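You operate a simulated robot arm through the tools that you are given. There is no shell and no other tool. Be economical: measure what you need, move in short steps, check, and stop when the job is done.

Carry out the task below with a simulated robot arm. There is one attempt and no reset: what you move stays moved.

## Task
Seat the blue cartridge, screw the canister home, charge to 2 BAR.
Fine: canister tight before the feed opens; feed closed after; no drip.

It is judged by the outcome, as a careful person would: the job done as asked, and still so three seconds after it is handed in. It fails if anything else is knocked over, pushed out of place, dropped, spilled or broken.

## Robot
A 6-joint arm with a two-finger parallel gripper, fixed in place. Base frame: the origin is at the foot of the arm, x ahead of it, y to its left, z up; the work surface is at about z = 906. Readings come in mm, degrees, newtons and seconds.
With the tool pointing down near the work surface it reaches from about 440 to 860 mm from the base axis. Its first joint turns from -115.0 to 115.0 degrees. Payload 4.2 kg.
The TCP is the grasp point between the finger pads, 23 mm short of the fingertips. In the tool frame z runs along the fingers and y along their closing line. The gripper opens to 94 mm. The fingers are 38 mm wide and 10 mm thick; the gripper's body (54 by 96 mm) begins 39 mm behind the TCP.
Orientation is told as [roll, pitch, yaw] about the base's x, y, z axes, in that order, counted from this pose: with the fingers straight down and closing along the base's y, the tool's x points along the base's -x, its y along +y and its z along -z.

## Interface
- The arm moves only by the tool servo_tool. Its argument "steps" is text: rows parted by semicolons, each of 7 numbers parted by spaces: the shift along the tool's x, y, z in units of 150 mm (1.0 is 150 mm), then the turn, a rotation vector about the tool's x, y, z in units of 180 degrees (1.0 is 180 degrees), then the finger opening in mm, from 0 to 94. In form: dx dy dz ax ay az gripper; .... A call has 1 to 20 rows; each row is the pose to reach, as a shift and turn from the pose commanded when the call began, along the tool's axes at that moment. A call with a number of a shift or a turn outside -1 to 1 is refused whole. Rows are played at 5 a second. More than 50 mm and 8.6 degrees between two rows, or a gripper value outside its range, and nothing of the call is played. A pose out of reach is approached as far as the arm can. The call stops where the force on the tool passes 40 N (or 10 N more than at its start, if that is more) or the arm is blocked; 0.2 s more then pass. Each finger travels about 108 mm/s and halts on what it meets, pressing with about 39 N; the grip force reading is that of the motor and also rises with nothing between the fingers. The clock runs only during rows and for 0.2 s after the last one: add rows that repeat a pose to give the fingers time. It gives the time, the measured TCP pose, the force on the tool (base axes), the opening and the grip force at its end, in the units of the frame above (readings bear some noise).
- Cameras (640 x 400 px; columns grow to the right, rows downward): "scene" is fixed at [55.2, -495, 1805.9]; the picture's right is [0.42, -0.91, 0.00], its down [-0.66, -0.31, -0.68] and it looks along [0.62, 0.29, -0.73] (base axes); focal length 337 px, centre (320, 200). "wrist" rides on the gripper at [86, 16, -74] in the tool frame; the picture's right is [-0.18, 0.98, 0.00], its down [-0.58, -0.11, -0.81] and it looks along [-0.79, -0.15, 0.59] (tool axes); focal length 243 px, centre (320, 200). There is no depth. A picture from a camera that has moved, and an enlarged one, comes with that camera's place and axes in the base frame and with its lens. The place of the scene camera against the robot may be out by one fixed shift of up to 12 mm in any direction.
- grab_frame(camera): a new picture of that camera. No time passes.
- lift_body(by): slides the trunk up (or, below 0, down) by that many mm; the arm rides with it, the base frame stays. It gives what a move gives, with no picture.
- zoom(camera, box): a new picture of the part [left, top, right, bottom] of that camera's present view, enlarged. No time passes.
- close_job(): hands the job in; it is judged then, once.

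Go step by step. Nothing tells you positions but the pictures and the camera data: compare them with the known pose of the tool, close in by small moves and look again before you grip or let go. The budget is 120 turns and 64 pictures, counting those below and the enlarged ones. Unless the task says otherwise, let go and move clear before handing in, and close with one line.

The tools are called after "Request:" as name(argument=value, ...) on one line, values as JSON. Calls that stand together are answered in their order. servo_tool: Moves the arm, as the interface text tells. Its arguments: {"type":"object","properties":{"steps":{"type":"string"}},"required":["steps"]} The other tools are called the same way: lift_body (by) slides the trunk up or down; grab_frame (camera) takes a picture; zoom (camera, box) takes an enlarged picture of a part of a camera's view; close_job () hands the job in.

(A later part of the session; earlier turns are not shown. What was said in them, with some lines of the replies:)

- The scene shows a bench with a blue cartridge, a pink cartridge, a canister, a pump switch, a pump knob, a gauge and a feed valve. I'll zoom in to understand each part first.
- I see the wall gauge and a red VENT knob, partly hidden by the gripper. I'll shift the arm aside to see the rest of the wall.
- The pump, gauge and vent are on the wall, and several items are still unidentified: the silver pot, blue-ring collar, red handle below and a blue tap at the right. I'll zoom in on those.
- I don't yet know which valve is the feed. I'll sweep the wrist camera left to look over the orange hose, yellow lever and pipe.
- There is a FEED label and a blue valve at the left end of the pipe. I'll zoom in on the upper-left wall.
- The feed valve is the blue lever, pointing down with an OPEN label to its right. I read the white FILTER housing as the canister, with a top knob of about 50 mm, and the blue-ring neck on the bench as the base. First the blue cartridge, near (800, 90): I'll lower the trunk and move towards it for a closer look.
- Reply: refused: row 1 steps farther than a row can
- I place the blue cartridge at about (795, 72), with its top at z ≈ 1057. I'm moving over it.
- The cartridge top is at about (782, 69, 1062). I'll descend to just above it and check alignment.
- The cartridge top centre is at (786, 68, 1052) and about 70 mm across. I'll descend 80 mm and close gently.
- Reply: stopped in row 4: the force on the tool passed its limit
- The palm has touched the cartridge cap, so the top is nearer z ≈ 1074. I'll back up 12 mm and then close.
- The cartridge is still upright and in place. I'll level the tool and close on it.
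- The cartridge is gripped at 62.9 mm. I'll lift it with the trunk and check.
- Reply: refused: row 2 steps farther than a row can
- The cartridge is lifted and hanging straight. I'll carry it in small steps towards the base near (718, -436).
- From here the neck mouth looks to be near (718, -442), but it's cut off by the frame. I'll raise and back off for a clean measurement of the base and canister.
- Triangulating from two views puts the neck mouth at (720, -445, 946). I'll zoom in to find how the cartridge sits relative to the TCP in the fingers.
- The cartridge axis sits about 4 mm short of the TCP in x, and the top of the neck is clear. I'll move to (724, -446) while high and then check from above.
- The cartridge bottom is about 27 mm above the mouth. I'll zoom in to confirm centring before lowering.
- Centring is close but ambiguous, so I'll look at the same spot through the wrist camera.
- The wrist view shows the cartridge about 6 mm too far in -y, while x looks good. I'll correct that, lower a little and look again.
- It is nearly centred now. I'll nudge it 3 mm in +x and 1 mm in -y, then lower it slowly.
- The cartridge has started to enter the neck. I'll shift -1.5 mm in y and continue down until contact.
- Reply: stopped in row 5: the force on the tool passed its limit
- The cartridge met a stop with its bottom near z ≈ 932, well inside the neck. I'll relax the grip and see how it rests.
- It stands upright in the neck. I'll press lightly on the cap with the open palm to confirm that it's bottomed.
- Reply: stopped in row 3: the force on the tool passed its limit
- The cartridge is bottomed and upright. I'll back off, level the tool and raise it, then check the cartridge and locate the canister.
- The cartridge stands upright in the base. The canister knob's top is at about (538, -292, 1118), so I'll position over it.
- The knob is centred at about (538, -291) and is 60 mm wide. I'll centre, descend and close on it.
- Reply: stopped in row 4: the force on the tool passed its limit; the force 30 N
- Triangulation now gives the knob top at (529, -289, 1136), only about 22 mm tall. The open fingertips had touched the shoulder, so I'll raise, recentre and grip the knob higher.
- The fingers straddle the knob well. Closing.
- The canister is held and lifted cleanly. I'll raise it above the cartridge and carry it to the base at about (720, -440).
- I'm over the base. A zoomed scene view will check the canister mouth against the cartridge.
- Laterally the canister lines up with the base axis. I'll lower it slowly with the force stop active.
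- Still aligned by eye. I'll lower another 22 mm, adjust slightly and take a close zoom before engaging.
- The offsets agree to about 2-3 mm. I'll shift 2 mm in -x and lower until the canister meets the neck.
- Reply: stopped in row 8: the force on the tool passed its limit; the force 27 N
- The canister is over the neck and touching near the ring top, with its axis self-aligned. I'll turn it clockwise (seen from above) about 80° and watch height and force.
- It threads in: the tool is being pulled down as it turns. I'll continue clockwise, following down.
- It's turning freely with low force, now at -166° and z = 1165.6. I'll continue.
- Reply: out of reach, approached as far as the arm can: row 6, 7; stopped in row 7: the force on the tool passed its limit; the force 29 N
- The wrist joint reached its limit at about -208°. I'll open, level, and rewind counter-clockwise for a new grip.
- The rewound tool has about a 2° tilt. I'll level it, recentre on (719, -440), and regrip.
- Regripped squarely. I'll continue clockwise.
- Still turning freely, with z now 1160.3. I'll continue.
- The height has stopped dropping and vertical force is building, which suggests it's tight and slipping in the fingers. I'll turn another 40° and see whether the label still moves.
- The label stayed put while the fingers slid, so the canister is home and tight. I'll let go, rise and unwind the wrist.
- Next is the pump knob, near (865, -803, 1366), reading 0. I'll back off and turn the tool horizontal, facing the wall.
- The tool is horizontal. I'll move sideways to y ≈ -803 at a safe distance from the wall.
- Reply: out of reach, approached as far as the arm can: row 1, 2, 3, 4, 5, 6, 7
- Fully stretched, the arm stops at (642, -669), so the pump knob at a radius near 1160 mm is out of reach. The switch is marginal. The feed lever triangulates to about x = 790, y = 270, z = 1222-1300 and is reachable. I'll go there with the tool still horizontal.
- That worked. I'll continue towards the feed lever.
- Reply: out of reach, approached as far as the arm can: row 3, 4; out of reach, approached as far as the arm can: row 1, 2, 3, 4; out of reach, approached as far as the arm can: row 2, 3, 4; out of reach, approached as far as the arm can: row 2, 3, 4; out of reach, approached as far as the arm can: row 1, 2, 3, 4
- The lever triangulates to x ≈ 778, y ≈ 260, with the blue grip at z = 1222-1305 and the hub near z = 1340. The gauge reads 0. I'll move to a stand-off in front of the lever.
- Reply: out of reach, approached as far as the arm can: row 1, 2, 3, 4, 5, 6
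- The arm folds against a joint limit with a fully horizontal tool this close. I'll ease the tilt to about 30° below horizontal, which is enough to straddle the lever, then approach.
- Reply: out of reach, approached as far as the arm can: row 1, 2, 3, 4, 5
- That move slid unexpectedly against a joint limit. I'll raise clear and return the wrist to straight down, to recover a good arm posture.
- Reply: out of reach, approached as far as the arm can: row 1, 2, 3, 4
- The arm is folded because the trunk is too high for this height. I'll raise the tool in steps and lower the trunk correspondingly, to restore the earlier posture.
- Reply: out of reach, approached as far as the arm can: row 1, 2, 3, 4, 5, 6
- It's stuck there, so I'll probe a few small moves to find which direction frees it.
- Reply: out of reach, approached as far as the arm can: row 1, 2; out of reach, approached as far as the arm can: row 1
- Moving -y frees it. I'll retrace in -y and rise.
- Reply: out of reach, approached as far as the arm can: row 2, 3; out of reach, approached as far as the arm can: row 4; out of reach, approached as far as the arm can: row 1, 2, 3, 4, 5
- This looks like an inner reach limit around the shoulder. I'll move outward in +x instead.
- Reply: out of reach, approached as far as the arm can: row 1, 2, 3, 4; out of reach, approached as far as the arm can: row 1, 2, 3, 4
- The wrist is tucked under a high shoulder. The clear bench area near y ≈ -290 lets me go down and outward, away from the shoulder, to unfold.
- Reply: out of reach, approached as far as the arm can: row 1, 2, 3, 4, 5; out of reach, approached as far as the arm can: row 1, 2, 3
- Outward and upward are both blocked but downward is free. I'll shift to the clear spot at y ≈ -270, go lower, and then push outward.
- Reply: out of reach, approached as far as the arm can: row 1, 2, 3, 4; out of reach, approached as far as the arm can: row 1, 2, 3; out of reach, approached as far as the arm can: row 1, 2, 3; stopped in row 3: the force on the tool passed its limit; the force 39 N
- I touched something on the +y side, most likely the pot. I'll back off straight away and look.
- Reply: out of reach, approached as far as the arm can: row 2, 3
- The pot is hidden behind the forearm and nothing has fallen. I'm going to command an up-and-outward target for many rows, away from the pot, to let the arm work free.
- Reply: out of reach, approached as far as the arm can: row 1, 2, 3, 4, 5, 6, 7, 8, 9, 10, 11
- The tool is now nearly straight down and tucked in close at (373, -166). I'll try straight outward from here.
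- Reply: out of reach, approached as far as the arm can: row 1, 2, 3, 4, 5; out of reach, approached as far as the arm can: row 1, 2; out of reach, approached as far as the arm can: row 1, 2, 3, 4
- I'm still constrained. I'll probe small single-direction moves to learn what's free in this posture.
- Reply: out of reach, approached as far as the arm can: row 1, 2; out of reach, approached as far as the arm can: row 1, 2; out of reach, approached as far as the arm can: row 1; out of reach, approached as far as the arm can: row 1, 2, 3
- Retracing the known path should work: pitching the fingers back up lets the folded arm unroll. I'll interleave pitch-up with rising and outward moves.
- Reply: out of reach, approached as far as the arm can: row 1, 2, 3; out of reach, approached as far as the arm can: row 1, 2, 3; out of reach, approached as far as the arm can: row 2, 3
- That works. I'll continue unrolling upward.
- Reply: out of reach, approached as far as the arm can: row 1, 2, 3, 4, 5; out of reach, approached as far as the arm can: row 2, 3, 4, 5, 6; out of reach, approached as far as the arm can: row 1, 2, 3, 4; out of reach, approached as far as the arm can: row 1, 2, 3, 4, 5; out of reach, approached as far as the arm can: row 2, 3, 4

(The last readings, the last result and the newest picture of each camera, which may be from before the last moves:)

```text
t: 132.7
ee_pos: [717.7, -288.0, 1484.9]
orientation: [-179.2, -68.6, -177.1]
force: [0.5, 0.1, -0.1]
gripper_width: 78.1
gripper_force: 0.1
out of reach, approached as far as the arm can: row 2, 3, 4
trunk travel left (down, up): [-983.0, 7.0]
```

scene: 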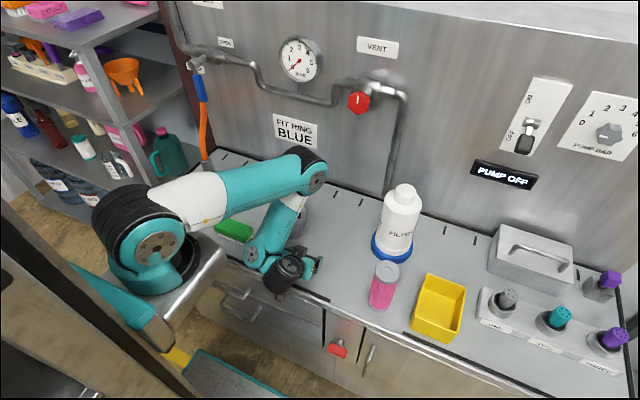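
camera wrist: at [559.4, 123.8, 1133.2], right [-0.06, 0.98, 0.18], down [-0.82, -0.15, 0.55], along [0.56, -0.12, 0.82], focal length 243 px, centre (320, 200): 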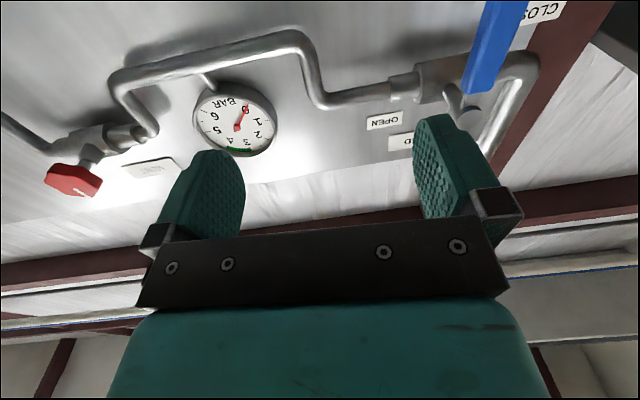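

The wrist is in a flipped branch from the earlier over-reach, which blocks bending the tool down. To undo it I'll swing the tool left around the wrist, up here in free air.

Request:
servo_tool(steps="-0.005 0.2 -0.013 -0.0415 0 0.0159 78; -0.02 0.4 -0.052 -0.083 0 0.0318 78; -0.045 0.59 -0.117 -0.1245 0 0.0477 78; -0.079 0.77 -0.206 -0.166 0 0.0636 78; -0.122 0.93 -0.318 -0.2075 0 0.0795 78; -0.172 1 -0.448 -0.249 0 0.0954 78; -0.172 1 -0.448 -0.249 0 0.0954 78")

```text
t: 134.3
ee_pos: [621.5, 46.6, 1545.2]
orientation: [176.8, -68.6, -129.3]
force: [-0.3, -0.5, 1.2]
gripper_width: 78.0
gripper_force: 0.0
out of reach, approached as far as the arm can: row 1, 2, 3, 4, 5, 6, 7
trunk travel left (down, up): [-983.0, 7.0]
```

Request:
servo_tool(steps="-0.005 0.2 -0.013 -0.0415 0 0.0159 78; -0.02 0.4 -0.052 -0.083 0 0.0318 78; -0.045 0.59 -0.117 -0.1245 0 0.0477 78; -0.079 0.77 -0.206 -0.166 0 0.0636 78; -0.122 0.93 -0.318 -0.2075 0 0.0795 78; -0.172 1 -0.448 -0.249 0 0.0954 78; -0.172 1 -0.448 -0.249 0 0.0954 78")

```text
t: 135.9
ee_pos: [386.8, 228.3, 1599.1]
orientation: [177.9, -65.0, -85.1]
force: [-0.3, -0.1, -0.6]
gripper_width: 77.9
gripper_force: 0.0
out of reach, approached as far as the arm can: row 1, 2, 3, 4, 5, 6, 7
trunk travel left (down, up): [-983.0, 7.0]
```

Request:
servo_tool(steps="-0.005 0.2 -0.013 -0.0415 0 0.0159 78; -0.02 0.4 -0.052 -0.083 0 0.0318 78; -0.045 0.59 -0.117 -0.1245 0 0.0477 78; -0.079 0.77 -0.206 -0.166 0 0.0636 78; -0.122 0.93 -0.318 -0.2075 0 0.0795 78; -0.122 0.93 -0.318 -0.2075 0 0.0795 78")

Request:
grab_frame(camera="scene")

```text
t: 136.8
ee_pos: [267.0, 256.2, 1610.9]
orientation: [178.4, -63.2, -66.6]
force: [15.6, -4.5, -11.0]
gripper_width: 77.8
gripper_force: 0.1
out of reach, approached as far as the arm can: row 1, 2, 3, 4
trunk travel left (down, up): [-983.0, 7.0]
stopped in row 4: the force on the tool passed its limit (the readings are from after the stop); the commanded pose is now the measured one
```

```text
3 pictures are left
```

scene: 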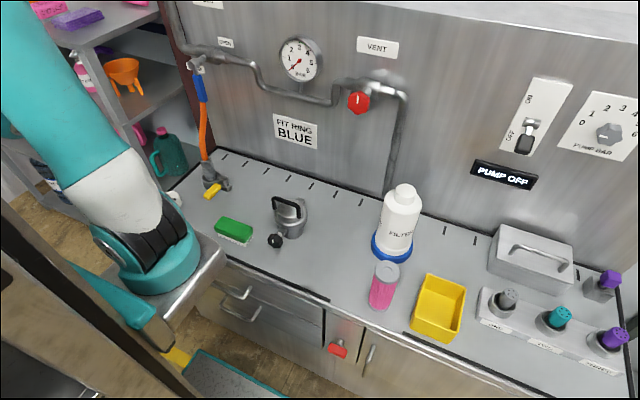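

The bench is intact, but the tool touched something, probably the robot itself. I'll back off a little and pitch the tool downward about the wrist.

Request:
servo_tool(steps="0 -0.15 0 0 0 0 78; 0.15 -0.2 -0.06 0 0.04 0 78; 0.33 -0.2 -0.12 0 0.08 0 78; 0.5 -0.2 -0.18 0 0.12 0 78; 0.66 -0.2 -0.24 0 0.16 0 78; 0.82 -0.2 -0.3 0 0.2 0 78; 0.82 -0.2 -0.3 0 0.2 0 78")

```text
t: 138.1
ee_pos: [258.3, 298.5, 1518.3]
orientation: [-158.7, -74.5, -90.1]
force: [0.2, 0.1, -0.6]
gripper_width: 78.1
gripper_force: 0.0
out of reach, approached as far as the arm can: row 1, 2, 3, 4, 5, 6
trunk travel left (down, up): [-983.0, 7.0]
stopped in row 6: the arm was blocked; the commanded pose is now the measured one
```

The arm blocked itself there. I'll swing the tool back toward the front, keeping it high.

Request:
servo_tool(steps="0 -0.19 -0.03 0.0428 0.0043 -0.0111 78; 0 -0.38 -0.08 0.0856 0.0086 -0.0222 78; 0.01 -0.57 -0.15 0.1284 0.0129 -0.0333 78; 0.01 -0.76 -0.24 0.1712 0.0172 -0.0444 78; 0.01 -0.95 -0.34 0.214 0.0215 -0.0555 78; 0.01 -0.95 -0.34 0.214 0.0215 -0.0555 78")

```text
t: 139.5
ee_pos: [410.0, 301.9, 1518.2]
orientation: [-158.5, -74.6, -130.6]
force: [0.5, 0.6, -0.2]
gripper_width: 77.9
gripper_force: 0.1
trunk travel left (down, up): [-983.0, 7.0]
```

It followed that exactly with no limit, which suggests the wrist may have come back to its normal branch. I'll test by pitching the tool down about the wrist.

Request:
servo_tool(steps="0.2 0.02 -0.03 -0.0044 0.0442 0 78; 0.4 0.04 -0.08 -0.0088 0.0884 0 78; 0.6 0.06 -0.15 -0.0132 0.1326 0 78; 0.8 0.08 -0.25 -0.0176 0.1768 0 78; 0.99 0.1 -0.365 -0.022 0.221 0 78; 0.99 0.1 -0.365 -0.022 0.221 0 78")

```text
t: 140.9
ee_pos: [395.0, 282.3, 1229.2]
orientation: [-12.2, -63.9, 85.1]
force: [0.6, 0.0, 0.6]
gripper_width: 77.7
gripper_force: 0.2
out of reach, approached as far as the arm can: row 1, 2, 3, 4, 5, 6
trunk travel left (down, up): [-983.0, 7.0]
```

Lowering the pitch still forces the arm to fold. I'll use the branch I have: with the tool horizontal or slightly up and the trunk high, the lever should be reachable. First I'll yaw the tool back toward the front.

Request:
servo_tool(steps="0.03 -0.15 -0.03 0.035 0.0036 0.0167 78; 0.07 -0.31 -0.07 0.07 0.0072 0.0334 78; 0.11 -0.47 -0.12 0.105 0.0108 0.05 78; 0.15 -0.63 -0.17 0.14 0.0144 0.0667 78; 0.19 -0.785 -0.23 0.1745 0.018 0.0835 78; 0.19 -0.785 -0.23 0.1745 0.018 0.0835 78")

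```text
t: 142.3
ee_pos: [496.9, 212.8, 1229.4]
orientation: [-12.6, -63.3, 50.5]
force: [0.3, 0.4, -1.7]
gripper_width: 77.7
gripper_force: 0.0
out of reach, approached as far as the arm can: row 3, 4
trunk travel left (down, up): [-983.0, 7.0]
```

Request:
servo_tool(steps="0.04 -0.16 -0.04 0.0347 0.0038 0.017 78; 0.09 -0.33 -0.09 0.0694 0.0076 0.034 78; 0.13 -0.5 -0.14 0.104 0.0114 0.051 78; 0.17 -0.66 -0.2 0.139 0.0152 0.068 78; 0.22 -0.825 -0.263 0.1736 0.019 0.085 78; 0.22 -0.825 -0.263 0.1736 0.019 0.085 78")

```text
t: 143.7
ee_pos: [548.9, 101.5, 1221.4]
orientation: [-12.4, -63.4, 15.4]
force: [-0.8, 0.0, -0.6]
gripper_width: 77.9
gripper_force: 0.1
out of reach, approached as far as the arm can: row 1, 2, 3, 4, 5, 6
trunk travel left (down, up): [-983.0, 7.0]
```

Request:
servo_tool(steps="-0.23 0 0.02 0.002 -0.036 0.0095 78; -0.47 0.01 0.04 0.004 -0.073 0.019 78; -0.7 0.01 0.06 0.006 -0.109 0.0285 78; -0.93 0.015 0.082 0.008 -0.1457 0.038 78; -0.93 0.015 0.082 0.008 -0.1457 0.038 78")

```text
t: 144.9
ee_pos: [659.0, 148.9, 1380.7]
orientation: [78.8, -89.1, -77.3]
force: [0.3, 0.2, 0.5]
gripper_width: 77.9
gripper_force: 0.0
out of reach, approached as far as the arm can: row 2, 3, 4, 5
trunk travel left (down, up): [-983.0, 7.0]
```

The tool is horizontal again at (659, 149, 1381). Now I'll try outward and slightly down towards the lever.

Request:
servo_tool(steps="0 0.1 0.2 0 0 0 78; 0.1 0.2 0.3 0 0 0 78; 0.2 0.3 0.4 0 0 0 78; 0.2 0.3 0.4 0 0 0 78")

```text
t: 145.9
ee_pos: [717.0, 196.0, 1348.4]
orientation: [111.8, -89.2, -110.4]
force: [0.7, -0.1, 0.4]
gripper_width: 78.1
gripper_force: 0.0
trunk travel left (down, up): [-983.0, 7.0]
```

Free again. I'll use the trunk to lower to lever height, keeping this good posture, then align in y.

Request:
lift_body(by=-95)

Request:
servo_tool(steps="0 0.2 0 0 0 0 80; 0 0.4 0 0 0 0 80; 0 0.43 0 0 0 0 80")

Request:
grab_frame(camera="wrist")

```text
t: 147.2
ee_pos: [716.2, 196.0, 1252.4]
orientation: [112.8, -89.3, -111.3]
force: [-0.8, -0.2, 0.7]
gripper_width: 78.0
gripper_force: 0.0
trunk travel left (down, up): [-888.0, 102.0]
```

```text
t: 148.0
ee_pos: [715.2, 260.0, 1253.5]
orientation: [112.9, -89.2, -111.5]
force: [-0.1, -0.7, 0.4]
gripper_width: 80.2
gripper_force: 0.0
trunk travel left (down, up): [-888.0, 102.0]
```

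```text
2 pictures are left
camera wrist: at [641.9, 275.1, 1167.6], right [-0.03, 0.98, 0.2], down [-0.81, -0.14, 0.58], along [0.59, -0.14, 0.79], focal length 243 px, centre (320, 200)
```

wrist: 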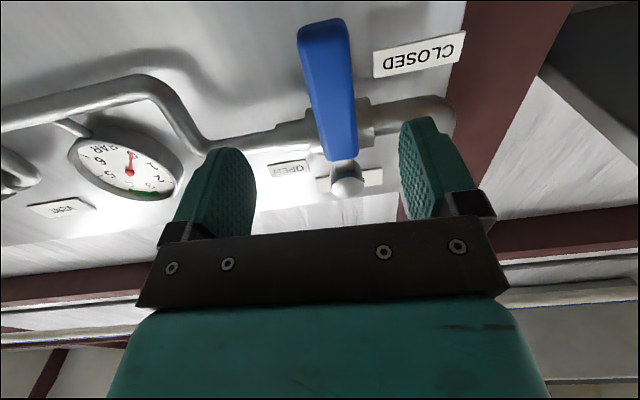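

The lever hangs at CLOSED, centred at about y ≈ 271, 27 mm wide, with its hub at about z = 1342. The gauge reads 0. I'll advance so the fingers straddle it, then close loosely.

Request:
servo_tool(steps="0 0.073 0.1 0 0 0 80; 0 0.073 0.25 0 0 0 80; 0 0.073 0.4 0 0 0 80; 0 0.073 0.45 0 0 0 80; 0 0.073 0.45 0 0 0 50; 0 0.073 0.45 0 0 0 34; 0 0.073 0.45 0 0 0 34")

```text
t: 149.6
ee_pos: [783.0, 270.6, 1254.8]
orientation: [112.5, -89.1, -111.1]
force: [-0.8, -0.3, 0.0]
gripper_width: 34.0
gripper_force: 0.0
trunk travel left (down, up): [-888.0, 102.0]
```

Reached with no contact. I'll close briefly to confirm the lever is between the pads, then loosen slightly.

Request:
servo_tool(steps="0 0 0 0 0 0 24; 0 0 0 0 0 0 20; 0 0 0 0 0 0 20")

```text
t: 150.4
ee_pos: [781.8, 269.6, 1255.8]
orientation: [117.0, -89.3, -115.7]
force: [-1.7, -16.4, -1.5]
gripper_width: 28.0
gripper_force: 44.2
trunk travel left (down, up): [-888.0, 102.0]
```

The lever is held: 28 mm wide. The canister is tight, so I'll loosen slightly and swing the lever towards OPEN, then read the gauge.

Request:
servo_tool(steps="0 0 0 0 0 0 31; -0.0057 -0.0817 0 0 0 -0.0444 31; -0.0227 -0.1617 0 0 0 -0.0889 31; -0.0507 -0.2386 0 0 0 -0.1333 31; -0.0892 -0.3109 0 0 0 -0.1778 31; -0.1373 -0.3771 0 0 0 -0.2222 31; -0.194 -0.436 0 0 0 -0.2667 31; -0.2587 -0.4864 0 0 0 -0.3111 31; -0.3295 -0.5273 0 0 0 -0.3556 31; -0.4054 -0.558 0 0 0 -0.4 31; -0.4848 -0.5778 0 0 0 -0.4444 31")

```text
t: 152.8
ee_pos: [784.4, 183.1, 1326.7]
orientation: [-90.3, -10.7, 91.5]
force: [-1.2, 1.6, -2.5]
gripper_width: 32.2
gripper_force: 1.8
trunk travel left (down, up): [-888.0, 102.0]
```

The lever followed to about 80° with low forces. I'll read the gauge.

Request:
zoom(camera="scene", box=[180, 20, 340, 120])

```text
4.00 times, centred on (260, 70) of scene
camera zoom: at [55.2, -495.0, 1805.9], right [0.42, -0.91, 0.0], down [-0.66, -0.31, -0.68], along [0.62, 0.29, -0.73], focal length 1348 px, centre (560, 720)
```

zoom: 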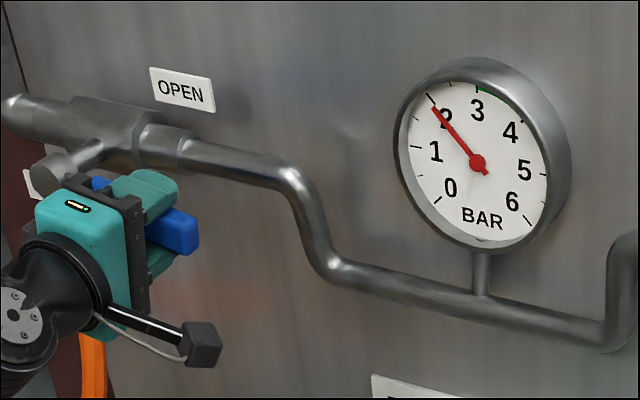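

The gauge is already at 2 bar after a short opening, so the feed must close fast. I'll open the fingers and sweep the lever down with the upper finger in three quick rows.

Request:
servo_tool(steps="-0.129 0.226 0 0 0 0.0475 94; -0.281 0.483 0 0 0 0.095 94; -0.452 0.737 0 0 0 0.1425 94; -0.452 0.737 0 0 0 0.1425 94")

```text
t: 153.7
ee_pos: [781.1, 269.1, 1234.4]
orientation: [-90.7, -36.6, 90.8]
force: [-8.3, -31.4, 4.8]
gripper_width: 94.2
gripper_force: 0.1
trunk travel left (down, up): [-888.0, 102.0]
stopped in row 4: the force on the tool passed its limit (the readings are from after the stop); the commanded pose is now the measured one
```

The lever is against its closed stop. I'll back the fingers off and retract, then read the gauge and lever.

Request:
servo_tool(steps="0.02 -0.015 0 0 0 0 94; 0.02 -0.015 -0.2 0 0 0 94; 0.02 -0.015 -0.45 0 0 0 94; 0.02 -0.015 -0.7 0 0 0 94")

Request:
zoom(camera="scene", box=[180, 20, 440, 270])

```text
t: 154.7
ee_pos: [673.7, 268.4, 1232.8]
orientation: [-90.6, -36.6, 91.3]
force: [0.6, 0.4, -0.1]
gripper_width: 94.0
gripper_force: 0.2
trunk travel left (down, up): [-888.0, 102.0]
```

```text
1.60 times, centred on (310, 145) of scene
camera zoom: at [55.2, -495.0, 1805.9], right [0.42, -0.91, 0.0], down [-0.66, -0.31, -0.68], along [0.62, 0.29, -0.73], focal length 539 px, centre (336, 288)
```

zoom: 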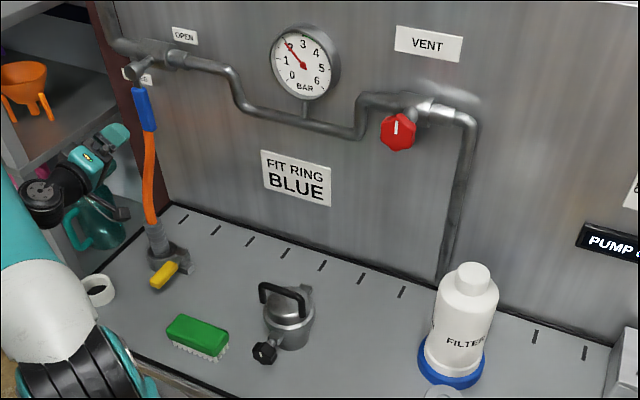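

The gauge holds at 2 bar, the feed lever hangs at CLOSED, the canister is tight with no drip visible, and the gripper is clear. I'm handing in.

Request:
close_job()

```text
The job is handed in.
```

The blue cartridge is seated and the canister was screwed tight before the feed opened. The gauge reads 2 bar, the feed is closed, and no drip is visible. On the way the gripper knocked the silver pot once; it is still upright and looks to be in place.
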